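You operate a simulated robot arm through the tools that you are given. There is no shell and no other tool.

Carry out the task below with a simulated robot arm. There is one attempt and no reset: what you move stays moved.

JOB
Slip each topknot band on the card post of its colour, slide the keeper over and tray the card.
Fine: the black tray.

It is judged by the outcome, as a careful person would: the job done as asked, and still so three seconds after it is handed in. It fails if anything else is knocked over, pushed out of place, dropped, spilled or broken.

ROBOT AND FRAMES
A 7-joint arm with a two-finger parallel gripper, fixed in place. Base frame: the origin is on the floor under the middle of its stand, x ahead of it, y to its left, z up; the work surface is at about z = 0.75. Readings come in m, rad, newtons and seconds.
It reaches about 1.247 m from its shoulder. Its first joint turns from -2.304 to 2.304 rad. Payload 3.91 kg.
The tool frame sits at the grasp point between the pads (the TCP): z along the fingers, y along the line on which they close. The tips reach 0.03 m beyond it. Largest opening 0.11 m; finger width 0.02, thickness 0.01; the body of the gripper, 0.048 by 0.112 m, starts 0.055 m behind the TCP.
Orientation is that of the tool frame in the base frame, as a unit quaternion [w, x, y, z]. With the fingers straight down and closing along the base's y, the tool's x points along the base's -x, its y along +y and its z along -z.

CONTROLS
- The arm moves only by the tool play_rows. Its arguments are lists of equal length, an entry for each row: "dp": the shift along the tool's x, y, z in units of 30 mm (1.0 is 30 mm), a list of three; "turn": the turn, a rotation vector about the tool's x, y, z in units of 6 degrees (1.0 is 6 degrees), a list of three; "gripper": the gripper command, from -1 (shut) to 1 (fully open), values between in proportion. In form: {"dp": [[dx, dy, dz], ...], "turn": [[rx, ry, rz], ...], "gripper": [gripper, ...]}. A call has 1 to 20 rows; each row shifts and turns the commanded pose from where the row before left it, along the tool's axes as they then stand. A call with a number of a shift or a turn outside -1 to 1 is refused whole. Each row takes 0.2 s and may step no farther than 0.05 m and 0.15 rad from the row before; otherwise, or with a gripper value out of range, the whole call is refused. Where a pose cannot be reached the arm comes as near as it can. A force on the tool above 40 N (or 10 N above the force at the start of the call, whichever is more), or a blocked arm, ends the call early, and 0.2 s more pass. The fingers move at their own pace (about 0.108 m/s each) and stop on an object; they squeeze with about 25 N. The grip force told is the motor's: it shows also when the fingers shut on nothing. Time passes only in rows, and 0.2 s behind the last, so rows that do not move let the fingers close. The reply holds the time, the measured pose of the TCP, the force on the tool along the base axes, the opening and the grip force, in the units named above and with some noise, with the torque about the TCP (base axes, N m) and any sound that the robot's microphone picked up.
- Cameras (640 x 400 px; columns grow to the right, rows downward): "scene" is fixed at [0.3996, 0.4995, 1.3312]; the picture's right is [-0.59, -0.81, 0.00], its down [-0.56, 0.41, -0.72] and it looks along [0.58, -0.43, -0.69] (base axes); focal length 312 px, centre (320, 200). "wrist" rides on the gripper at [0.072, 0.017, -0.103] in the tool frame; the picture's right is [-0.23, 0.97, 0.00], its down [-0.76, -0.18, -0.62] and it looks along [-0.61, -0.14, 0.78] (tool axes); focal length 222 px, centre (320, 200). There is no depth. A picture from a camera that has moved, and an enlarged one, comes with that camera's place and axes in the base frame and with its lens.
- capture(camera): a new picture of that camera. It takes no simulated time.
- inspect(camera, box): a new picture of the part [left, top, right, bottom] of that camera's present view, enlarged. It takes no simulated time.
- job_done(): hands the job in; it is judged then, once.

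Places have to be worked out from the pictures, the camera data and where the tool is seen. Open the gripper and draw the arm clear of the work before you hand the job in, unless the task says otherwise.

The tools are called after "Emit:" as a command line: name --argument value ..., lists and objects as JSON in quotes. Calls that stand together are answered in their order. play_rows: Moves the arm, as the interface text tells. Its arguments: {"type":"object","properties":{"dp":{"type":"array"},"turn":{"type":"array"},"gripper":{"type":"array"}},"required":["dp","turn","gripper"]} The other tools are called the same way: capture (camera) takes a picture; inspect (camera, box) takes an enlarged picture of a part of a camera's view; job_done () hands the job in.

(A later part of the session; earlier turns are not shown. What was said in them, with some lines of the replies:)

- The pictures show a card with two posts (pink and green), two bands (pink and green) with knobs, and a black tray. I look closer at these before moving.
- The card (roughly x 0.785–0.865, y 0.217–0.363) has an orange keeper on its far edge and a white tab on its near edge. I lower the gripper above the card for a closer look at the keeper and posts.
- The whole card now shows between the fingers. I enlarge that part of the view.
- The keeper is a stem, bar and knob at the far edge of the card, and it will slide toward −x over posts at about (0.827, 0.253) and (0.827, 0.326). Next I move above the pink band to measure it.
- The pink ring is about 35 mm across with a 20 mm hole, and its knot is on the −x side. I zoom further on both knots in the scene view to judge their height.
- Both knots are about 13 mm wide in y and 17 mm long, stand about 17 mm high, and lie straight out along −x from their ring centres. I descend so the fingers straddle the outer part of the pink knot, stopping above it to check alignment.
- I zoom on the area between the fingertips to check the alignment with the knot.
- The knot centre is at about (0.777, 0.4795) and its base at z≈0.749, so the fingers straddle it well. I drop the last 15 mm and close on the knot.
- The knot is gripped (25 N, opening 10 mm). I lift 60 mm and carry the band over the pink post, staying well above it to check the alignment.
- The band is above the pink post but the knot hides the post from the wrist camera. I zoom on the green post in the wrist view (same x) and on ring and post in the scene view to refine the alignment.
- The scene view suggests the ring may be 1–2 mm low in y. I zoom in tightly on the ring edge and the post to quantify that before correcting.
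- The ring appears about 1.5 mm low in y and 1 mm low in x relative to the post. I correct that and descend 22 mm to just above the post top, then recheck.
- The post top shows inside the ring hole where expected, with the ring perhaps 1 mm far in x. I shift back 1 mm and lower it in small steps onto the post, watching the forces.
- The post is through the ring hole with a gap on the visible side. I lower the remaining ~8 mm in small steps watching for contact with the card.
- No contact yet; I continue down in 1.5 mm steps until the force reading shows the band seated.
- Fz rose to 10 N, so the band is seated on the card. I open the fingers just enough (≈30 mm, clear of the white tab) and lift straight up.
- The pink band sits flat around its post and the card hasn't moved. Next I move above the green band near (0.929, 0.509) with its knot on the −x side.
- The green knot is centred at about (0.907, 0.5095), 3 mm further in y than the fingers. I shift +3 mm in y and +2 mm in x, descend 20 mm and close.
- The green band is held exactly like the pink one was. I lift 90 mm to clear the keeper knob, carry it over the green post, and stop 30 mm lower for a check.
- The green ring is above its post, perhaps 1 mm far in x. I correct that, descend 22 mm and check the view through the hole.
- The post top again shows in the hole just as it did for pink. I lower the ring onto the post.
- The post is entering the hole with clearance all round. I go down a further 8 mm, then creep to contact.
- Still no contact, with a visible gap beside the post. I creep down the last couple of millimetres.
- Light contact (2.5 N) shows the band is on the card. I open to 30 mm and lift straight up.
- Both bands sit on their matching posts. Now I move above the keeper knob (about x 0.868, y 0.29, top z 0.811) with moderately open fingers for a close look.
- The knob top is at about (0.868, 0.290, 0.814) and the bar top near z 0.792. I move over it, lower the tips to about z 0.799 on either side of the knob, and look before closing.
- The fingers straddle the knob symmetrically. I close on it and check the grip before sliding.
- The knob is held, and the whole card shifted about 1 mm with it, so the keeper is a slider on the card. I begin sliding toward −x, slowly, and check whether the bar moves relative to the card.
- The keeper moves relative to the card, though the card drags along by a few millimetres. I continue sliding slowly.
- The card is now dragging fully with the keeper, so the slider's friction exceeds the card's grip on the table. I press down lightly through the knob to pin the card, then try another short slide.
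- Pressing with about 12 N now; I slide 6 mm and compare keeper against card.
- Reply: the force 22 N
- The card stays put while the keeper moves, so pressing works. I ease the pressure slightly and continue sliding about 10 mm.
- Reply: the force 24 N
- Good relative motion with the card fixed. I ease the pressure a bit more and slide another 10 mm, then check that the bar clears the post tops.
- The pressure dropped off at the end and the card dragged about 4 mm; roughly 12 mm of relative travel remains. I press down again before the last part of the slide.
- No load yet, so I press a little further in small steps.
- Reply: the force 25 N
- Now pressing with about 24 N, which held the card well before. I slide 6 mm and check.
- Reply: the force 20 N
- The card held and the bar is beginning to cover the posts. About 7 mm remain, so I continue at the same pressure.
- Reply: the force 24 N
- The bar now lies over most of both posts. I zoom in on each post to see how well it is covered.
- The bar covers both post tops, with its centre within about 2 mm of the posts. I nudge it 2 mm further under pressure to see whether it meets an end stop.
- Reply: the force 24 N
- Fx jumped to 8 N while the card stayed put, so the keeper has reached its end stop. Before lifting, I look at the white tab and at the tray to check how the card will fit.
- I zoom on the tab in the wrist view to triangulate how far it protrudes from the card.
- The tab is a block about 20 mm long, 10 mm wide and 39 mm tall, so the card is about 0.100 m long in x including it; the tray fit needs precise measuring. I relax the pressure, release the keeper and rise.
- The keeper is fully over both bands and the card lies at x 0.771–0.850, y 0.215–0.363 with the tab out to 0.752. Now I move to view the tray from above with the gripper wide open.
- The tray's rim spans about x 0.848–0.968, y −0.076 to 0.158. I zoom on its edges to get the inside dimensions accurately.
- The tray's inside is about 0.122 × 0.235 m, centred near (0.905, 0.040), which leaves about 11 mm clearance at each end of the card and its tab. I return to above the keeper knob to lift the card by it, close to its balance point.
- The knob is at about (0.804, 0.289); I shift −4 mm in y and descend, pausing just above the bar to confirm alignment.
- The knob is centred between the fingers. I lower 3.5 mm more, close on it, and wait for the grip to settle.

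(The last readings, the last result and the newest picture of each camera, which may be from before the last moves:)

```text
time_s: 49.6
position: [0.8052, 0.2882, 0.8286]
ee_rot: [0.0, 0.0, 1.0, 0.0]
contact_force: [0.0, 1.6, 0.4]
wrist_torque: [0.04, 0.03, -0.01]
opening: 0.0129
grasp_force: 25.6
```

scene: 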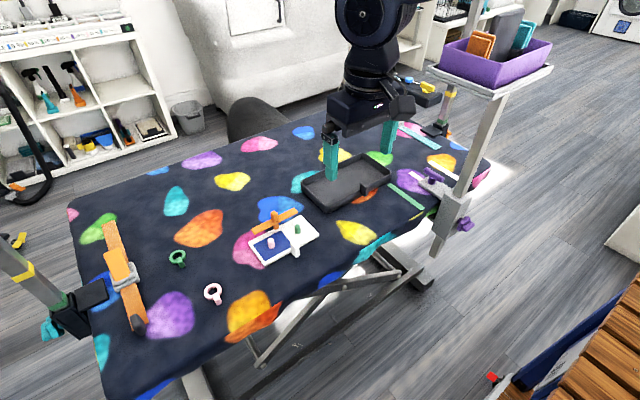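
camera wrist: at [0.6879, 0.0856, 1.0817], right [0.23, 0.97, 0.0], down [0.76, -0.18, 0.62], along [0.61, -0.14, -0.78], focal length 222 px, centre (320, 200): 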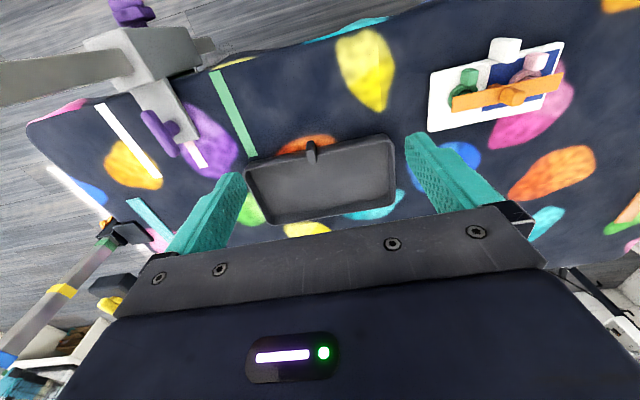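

The knob is firmly gripped. I lift 15 mm slowly and check that the card comes up level.

Emit:
play_rows --dp '[[0, 0, -0.1], [0, 0, -0.15], [0, 0, -0.25], [0, 0, 0]]' --turn '[[0, 0, 0], [0, 0, 0], [0, 0, 0], [0, 0, 0]]' --gripper '[-1, -1, -1, -1]'

Emit:
inspect --camera "scene" --box '[240, 195, 330, 270]'

Emit:
inspect --camera "wrist" --box '[200, 50, 430, 210]'

```text
time_s: 50.6
position: [0.8042, 0.2869, 0.8417]
ee_rot: [0.0, 0.001, 1.0, 0.0]
contact_force: [0.5, -0.9, -2.0]
wrist_torque: [-0.02, -0.03, -0.03]
opening: 0.0128
grasp_force: 25.2
```

```text
5.33 times, centred on (285, 232) of scene
camera zoom: at [0.3996, 0.4995, 1.3312], right [-0.59, -0.81, 0.0], down [-0.56, 0.41, -0.72], along [0.58, -0.43, -0.69], focal length 1661 px, centre (507, 27)
```

zoom: 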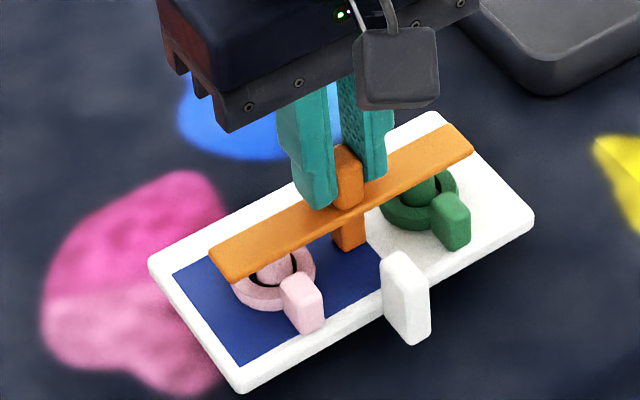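

```text
2.50 times, centred on (315, 130) of wrist
camera zoom: at [0.7326, 0.3042, 0.9466], right [0.23, 0.97, 0.0], down [0.76, -0.18, 0.62], along [0.61, -0.14, -0.78], focal length 555 px, centre (332, 375)
```

zoom: 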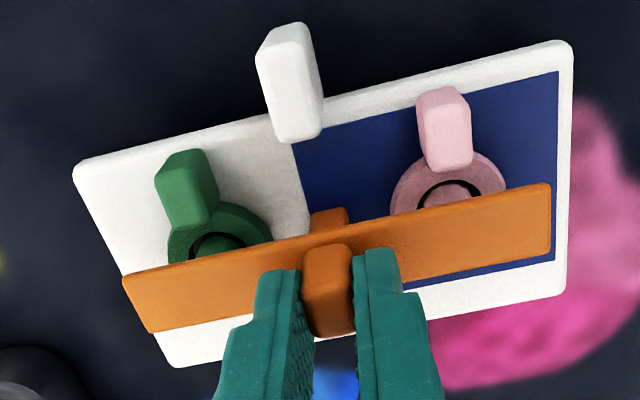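

The card lifts level (about 2 N) with the bands and keeper in place. I raise it another 65 mm and carry it smoothly over the tray.

Emit:
play_rows --dp '[[0, 0, -0.4], [0, 0, -0.6], [0, 0, -0.6], [0, 0, -0.4], [0, 0, -0.15], [-0.15, -0.35, 0], [-0.25, -0.6, 0], [-0.3, -0.7, 0], [-0.3, -0.7, 0], [-0.3, -0.7, 0], [-0.3, -0.7, 0], [-0.3, -0.7, 0], [-0.3, -0.7, 0], [-0.3, -0.7, 0], [-0.3, -0.7, 0], [-0.3, -0.7, 0], [-0.25, -0.6, 0], [-0.15, -0.35, 0], [0, 0, 0]]' --turn '[[0, 0, 0], [0, 0, 0], [0, 0, 0], [0, 0, 0], [0, 0, 0], [0, 0, 0], [0, 0, 0], [0, 0, 0], [0, 0, 0], [0, 0, 0], [0, 0, 0], [0, 0, 0], [0, 0, 0], [0, 0, 0], [0, 0, 0], [0, 0, 0], [0, 0, 0], [0, 0, 0], [0, 0, 0]]' --gripper '[-1, -1, -1, -1, -1, -1, -1, -1, -1, -1, -1, -1, -1, -1, -1, -1, -1, -1, -1]'

Emit:
capture --camera "wrist"

Emit:
capture --camera "scene"

Emit:
inspect --camera "scene" --box '[290, 130, 410, 220]'

```text
time_s: 54.6
position: [0.9083, 0.042, 0.908]
ee_rot: [-0.001, 0.0, 1.0, -0.001]
contact_force: [-0.1, -0.6, -1.9]
wrist_torque: [0.02, 0.02, 0.0]
opening: 0.0129
grasp_force: 24.9
```

```text
taken
camera wrist: at [0.8369, 0.0582, 1.0109], right [0.23, 0.97, 0.0], down [0.76, -0.18, 0.62], along [0.61, -0.14, -0.78], focal length 222 px, centre (320, 200)
```

wrist: 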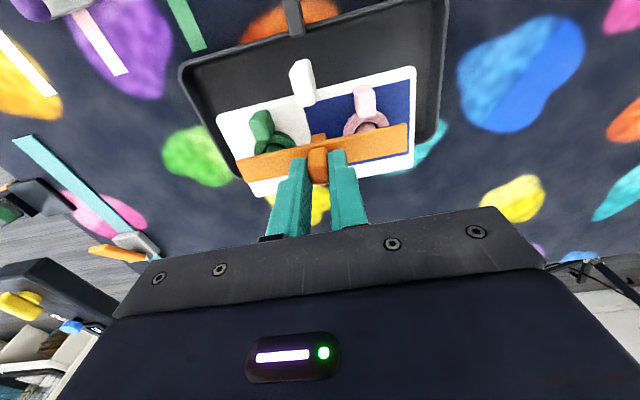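

```text
taken
```

scene: 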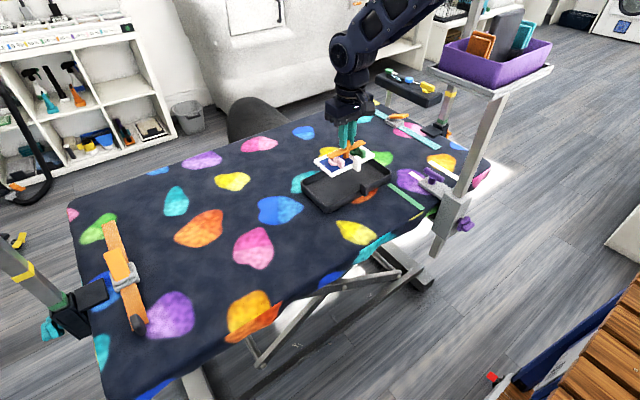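

```text
4.44 times, centred on (350, 175) of scene
camera zoom: at [0.3996, 0.4995, 1.3312], right [-0.59, -0.81, 0.0], down [-0.56, 0.41, -0.72], along [0.58, -0.43, -0.69], focal length 1384 px, centre (187, 311)
```

zoom: 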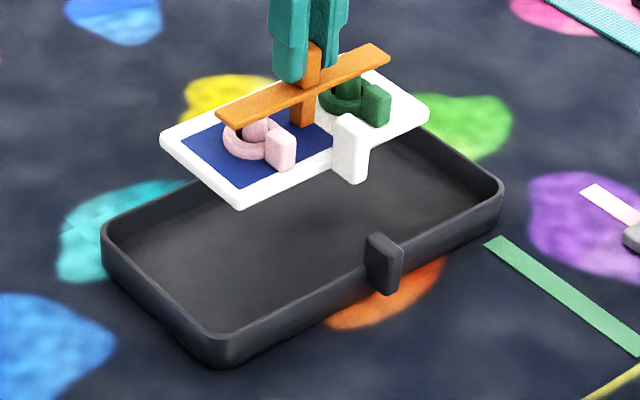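

The card hangs level directly over the tray. I descend 45 mm to just above the rim and check the clearances.

Emit:
play_rows --dp '[[0, 0, 0.25], [0, 0, 0.4], [0, 0, 0.4], [0, 0, 0.3], [0, 0, 0.15], [0, 0, 0]]' --turn '[[0, 0, 0], [0, 0, 0], [0, 0, 0], [0, 0, 0], [0, 0, 0], [0, 0, 0]]' --gripper '[-1, -1, -1, -1, -1, -1]'

Emit:
inspect --camera "scene" --box '[290, 130, 410, 220]'

Emit:
capture --camera "wrist"

```text
time_s: 56.0
position: [0.9094, 0.0414, 0.8623]
ee_rot: [0.001, 0.0, 1.0, 0.0]
contact_force: [-0.2, -0.1, -1.0]
wrist_torque: [0.01, -0.01, 0.02]
opening: 0.013
grasp_force: 25.3
```

```text
4.44 times, centred on (350, 175) of scene
camera zoom: at [0.3996, 0.4995, 1.3312], right [-0.59, -0.81, 0.0], down [-0.56, 0.41, -0.72], along [0.58, -0.43, -0.69], focal length 1384 px, centre (187, 311)
```

zoom: 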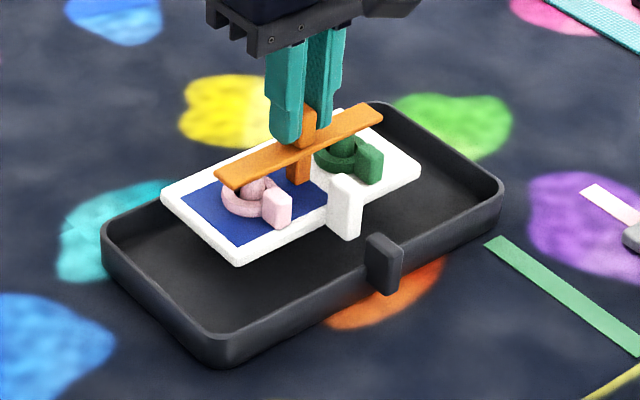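

```text
taken
camera wrist: at [0.8377, 0.0576, 0.9666], right [0.23, 0.97, 0.0], down [0.76, -0.18, 0.62], along [0.61, -0.14, -0.78], focal length 222 px, centre (320, 200)
```

wrist: 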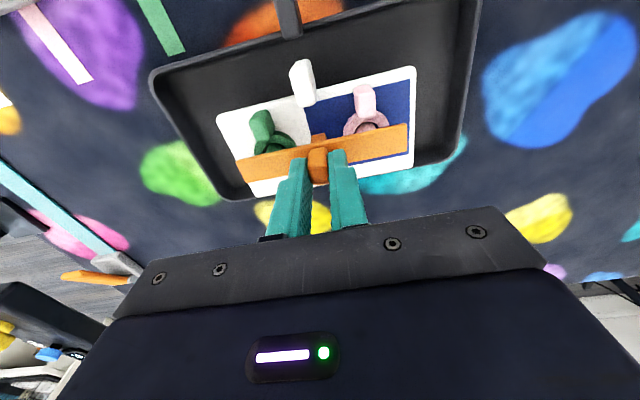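

I zoom in on the far edge to check the gap between the card's far edge and the tray's far wall.

Emit:
inspect --camera "wrist" --box '[360, 60, 480, 210]'

Emit:
inspect --camera "wrist" --box '[150, 30, 300, 215]'

Emit:
inspect --camera "scene" --box '[310, 145, 390, 205]'

```text
2.67 times, centred on (420, 135) of wrist
camera zoom: at [0.8377, 0.0576, 0.9666], right [0.23, 0.97, 0.0], down [0.76, -0.18, 0.62], along [0.61, -0.14, -0.78], focal length 592 px, centre (53, 373)
```

zoom: 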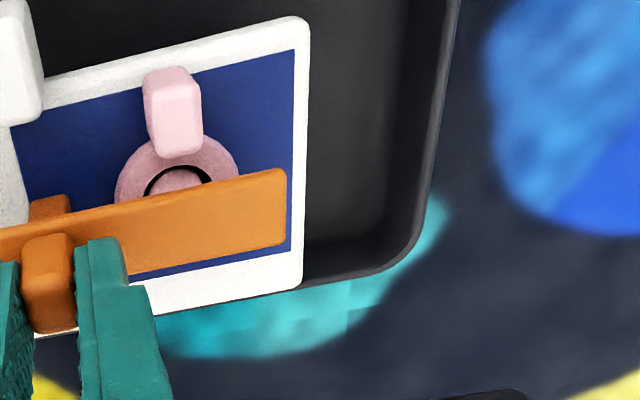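

```text
2.16 times, centred on (225, 122) of wrist
camera zoom: at [0.8377, 0.0576, 0.9666], right [0.23, 0.97, 0.0], down [0.76, -0.18, 0.62], along [0.61, -0.14, -0.78], focal length 480 px, centre (525, 368)
```

zoom: 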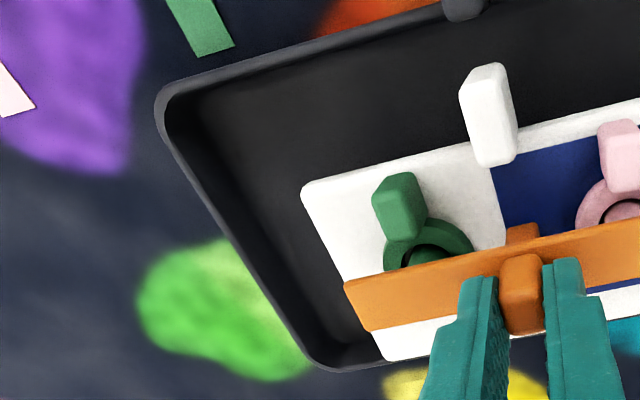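

```text
6.67 times, centred on (350, 175) of scene
camera zoom: at [0.3996, 0.4995, 1.3312], right [-0.59, -0.81, 0.0], down [-0.56, 0.41, -0.72], along [0.58, -0.43, -0.69], focal length 2077 px, centre (120, 367)
```

zoom: 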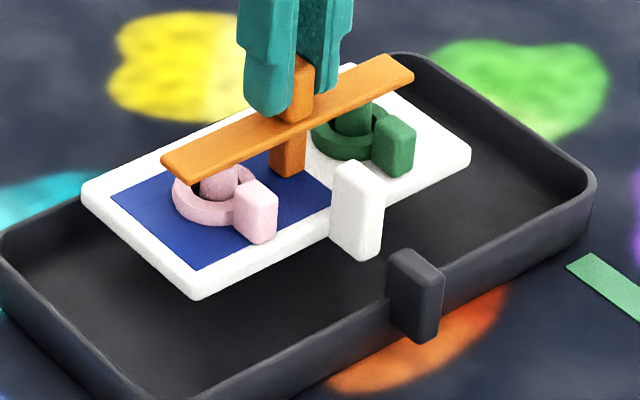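

Both gaps (far wall and tab to near wall) are about 11 mm, so the card is well centred. I lower it 22 mm into the tray, then creep down.

Emit:
play_rows --dp '[[0, 0, 0.15], [0, 0, 0.2], [0, 0, 0.2], [0, 0, 0.18], [0, 0, 0]]' --turn '[[0, 0, 0], [0, 0, 0], [0, 0, 0], [0, 0, 0], [0, 0, 0]]' --gripper '[-1, -1, -1, -1, -1]'

Emit:
inspect --camera "scene" --box '[310, 145, 390, 205]'

```text
time_s: 57.2
position: [0.9109, 0.0411, 0.8388]
ee_rot: [0.0, 0.0, 1.0, 0.0]
contact_force: [-0.4, -0.2, -1.0]
wrist_torque: [0.04, 0.01, -0.01]
opening: 0.0127
grasp_force: 24.4
```

```text
6.67 times, centred on (350, 175) of scene
camera zoom: at [0.3996, 0.4995, 1.3312], right [-0.59, -0.81, 0.0], down [-0.56, 0.41, -0.72], along [0.58, -0.43, -0.69], focal length 2077 px, centre (120, 367)
```

zoom: 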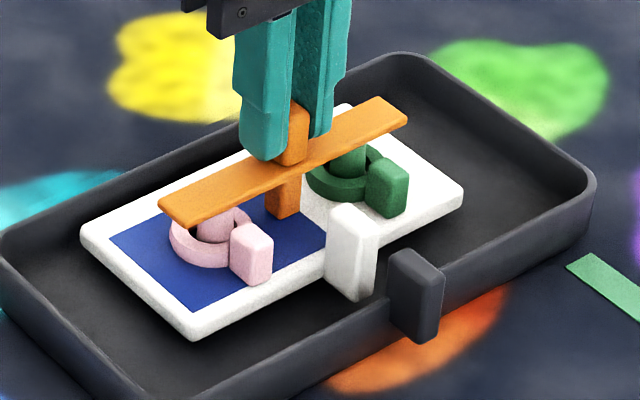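

The card is inside the tray, about 6 mm above the floor. I creep down until the weight comes off.

Emit:
play_rows --dp '[[0, 0, 0.06], [0, 0, 0.06], [0, 0, 0]]' --turn '[[0, 0, 0], [0, 0, 0], [0, 0, 0]]' --gripper '[-1, -1, -1]'

```text
time_s: 58.0
position: [0.9122, 0.0404, 0.8356]
ee_rot: [0.0, 0.001, 1.0, 0.0]
contact_force: [-0.9, 0.3, -2.1]
wrist_torque: [0.03, -0.04, 0.02]
opening: 0.0132
grasp_force: 25.2
```

Emit:
play_rows --dp '[[0, 0, 0.04], [0, 0, 0.03], [0, 0, 0]]' --turn '[[0, 0, 0], [0, 0, 0], [0, 0, 0]]' --gripper '[-1, -1, -1]'

```text
time_s: 58.8
position: [0.9103, 0.0403, 0.833]
ee_rot: [0.0, 0.001, 1.0, 0.0]
contact_force: [-0.2, 0.5, -1.5]
wrist_torque: [0.0, -0.01, 0.0]
opening: 0.0128
grasp_force: 25.2
```

Still carrying the weight; I keep creeping down.

Emit:
play_rows --dp '[[0, 0, 0.03], [0, 0, 0.02], [0, 0, 0]]' --turn '[[0, 0, 0], [0, 0, 0], [0, 0, 0]]' --gripper '[-1, -1, -1]'

Emit:
inspect --camera "scene" --box '[310, 145, 390, 205]'

```text
time_s: 59.6
position: [0.9098, 0.0402, 0.8319]
ee_rot: [0.0, 0.0, 1.0, 0.0]
contact_force: [1.7, -2.4, 5.1]
wrist_torque: [-0.04, 0.0, 0.02]
opening: 0.0131
grasp_force: 25.0
```

```text
6.67 times, centred on (350, 175) of scene
camera zoom: at [0.3996, 0.4995, 1.3312], right [-0.59, -0.81, 0.0], down [-0.56, 0.41, -0.72], along [0.58, -0.43, -0.69], focal length 2077 px, centre (120, 367)
```

zoom: 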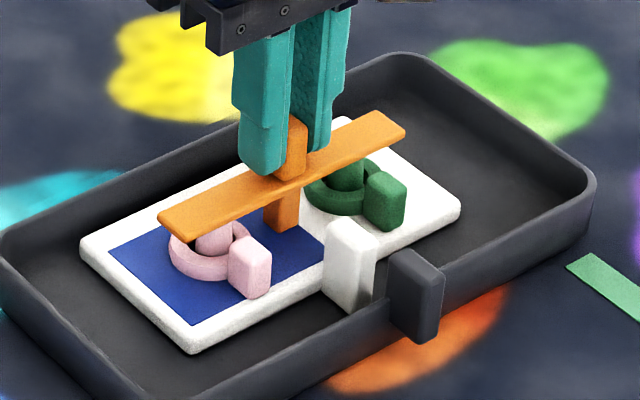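

Fz is now +5 N, so the card rests on the tray floor. I open the fingers and lift straight up.

Emit:
play_rows --dp '[[0, 0, 0], [0, 0, 0], [0, 0, 0], [0, 0, -0.3], [0, 0, -0.8], [0, 0, -1], [0, 0, -1], [0, 0, 0]]' --turn '[[0, 0, 0], [0, 0, 0], [0, 0, 0], [0, 0, 0], [0, 0, 0], [0, 0, 0], [0, 0, 0], [0, 0, 0]]' --gripper '[-0.3, -0.3, -0.3, -0.3, -0.3, -0.3, -0.3, -0.3]'

Emit:
inspect --camera "scene" --box '[300, 140, 400, 215]'

Emit:
capture --camera "wrist"

```text
time_s: 61.4
position: [0.9101, 0.0396, 0.9259]
ee_rot: [-0.001, -0.001, 1.0, 0.0]
contact_force: [-0.1, 0.5, -0.1]
wrist_torque: [-0.03, 0.0, 0.0]
opening: 0.0385
grasp_force: 0.1
```

```text
5.33 times, centred on (350, 178) of scene
camera zoom: at [0.3996, 0.4995, 1.3312], right [-0.59, -0.81, 0.0], down [-0.56, 0.41, -0.72], along [0.58, -0.43, -0.69], focal length 1661 px, centre (160, 320)
```

zoom: 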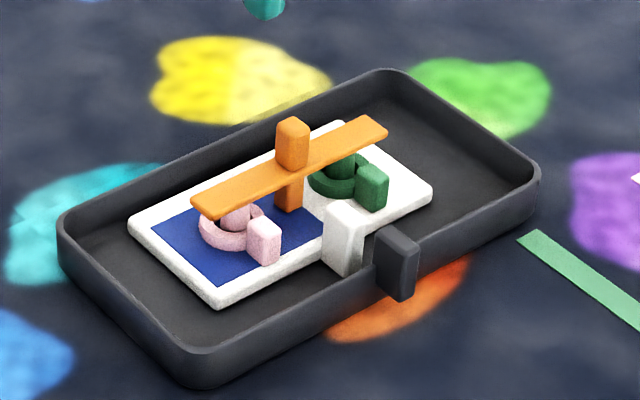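

```text
taken
camera wrist: at [0.8381, 0.057, 1.0299], right [0.23, 0.97, 0.0], down [0.76, -0.18, 0.62], along [0.61, -0.14, -0.78], focal length 222 px, centre (320, 200)
```

wrist: 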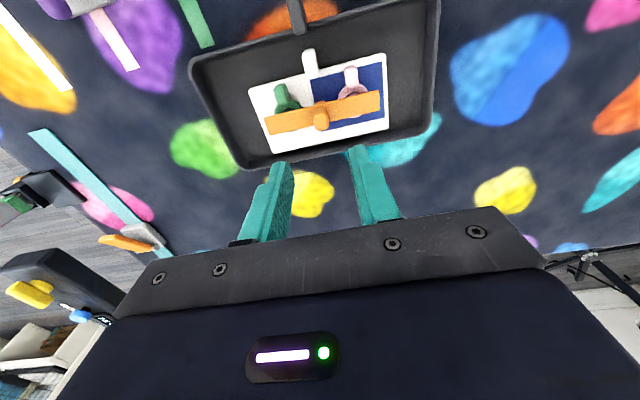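

The card lies flat in the tray. I zoom on the card to confirm that the keeper is still fully over and the bands still on their posts.

Emit:
inspect --camera "wrist" --box '[230, 30, 410, 170]'

Emit:
inspect --camera "scene" --box '[320, 155, 385, 200]'

```text
2.86 times, centred on (320, 100) of wrist
camera zoom: at [0.8381, 0.057, 1.0299], right [0.23, 0.97, 0.0], down [0.76, -0.18, 0.62], along [0.61, -0.14, -0.78], focal length 635 px, centre (320, 486)
```

zoom: 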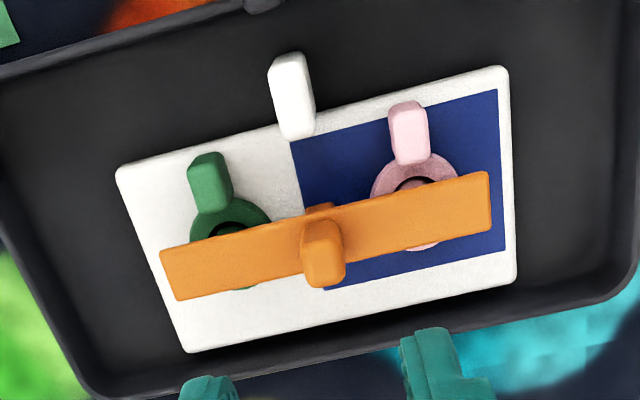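

```text
8.89 times, centred on (352, 178) of scene
camera zoom: at [0.3996, 0.4995, 1.3312], right [-0.59, -0.81, 0.0], down [-0.56, 0.41, -0.72], along [0.58, -0.43, -0.69], focal length 2769 px, centre (31, 400)
```

zoom: 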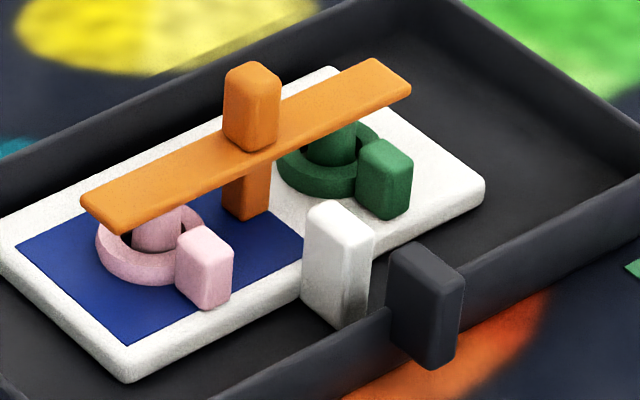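

The keeper, bands and card are all in order inside the black tray. I open the gripper, rise and retract to near the start pose.

Emit:
play_rows --dp '[[0, 0, -0.6], [0, 0, -1], [0, 0, -1], [0, 0, -1], [0.7, 0.5, -0.2], [0.87, 0.66, 0], [0.87, 0.66, 0], [0.87, 0.66, 0], [0.87, 0.66, 0], [0.87, 0.66, 0], [0.87, 0.66, 0], [0.87, 0.66, 0], [0, 0, 0], [0, 0, 0]]' --turn '[[0, 0, 0], [0, 0, 0], [0, 0, 0], [0, 0, 0], [0, 0, 0], [0, 0, 0], [0, 0, 0], [0, 0, 0], [0, 0, 0], [0, 0, 0], [0, 0, 0], [0, 0, 0], [0, 0, 0], [0, 0, 0]]' --gripper '[-0.3, -0.3, -0.3, 0, 0.5, 1, 1, 1, 1, 1, 1, 1, 1, 1]'

Emit:
capture --camera "scene"

Emit:
inspect --camera "scene" --box '[290, 135, 410, 220]'

```text
time_s: 64.4
position: [0.7061, 0.1945, 1.0391]
ee_rot: [0.0, -0.001, 1.0, 0.0]
contact_force: [-0.1, 0.3, 0.0]
wrist_torque: [0.02, 0.02, 0.0]
opening: 0.1101
grasp_force: 0.0
```

```text
taken
```

scene: 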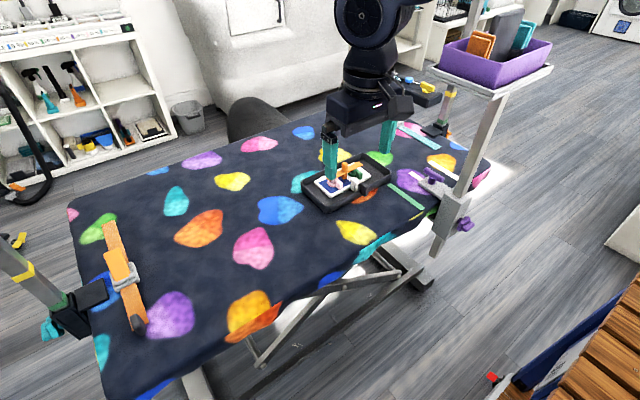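

```text
4.71 times, centred on (350, 178) of scene
camera zoom: at [0.3996, 0.4995, 1.3312], right [-0.59, -0.81, 0.0], down [-0.56, 0.41, -0.72], along [0.58, -0.43, -0.69], focal length 1466 px, centre (179, 306)
```

zoom: 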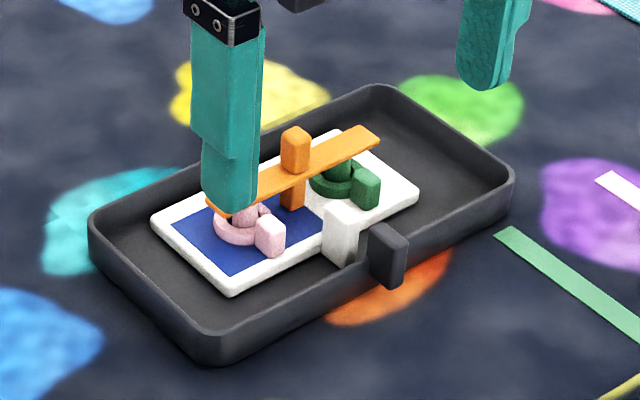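

The final view shows the card flat in the black tray, the pink band on the pink post and the green on the green, and the keeper over both. Nothing else has moved and the arm is clear and open, so I hand the job in.

Emit:
job_done

```text
The job is handed in.
```

The job is done and handed in. The card lies flat in the black tray with the pink band on the pink post, the green band on the green post, and the keeper over both.

- **Keeper:** it slid until it met its end stop. While I was sliding it, the card dragged about 18 mm across the table before I pressed down to hold it. That made no difference to the result, since the card then went into the tray.
- **Card in the tray:** I lifted it by the keeper knob and it came up level. It sits with about 11 mm clear at each end.
- **Rest of the scene:** the last scene picture shows nothing else moved or knocked over. The gripper is open and the arm is back near its starting pose.
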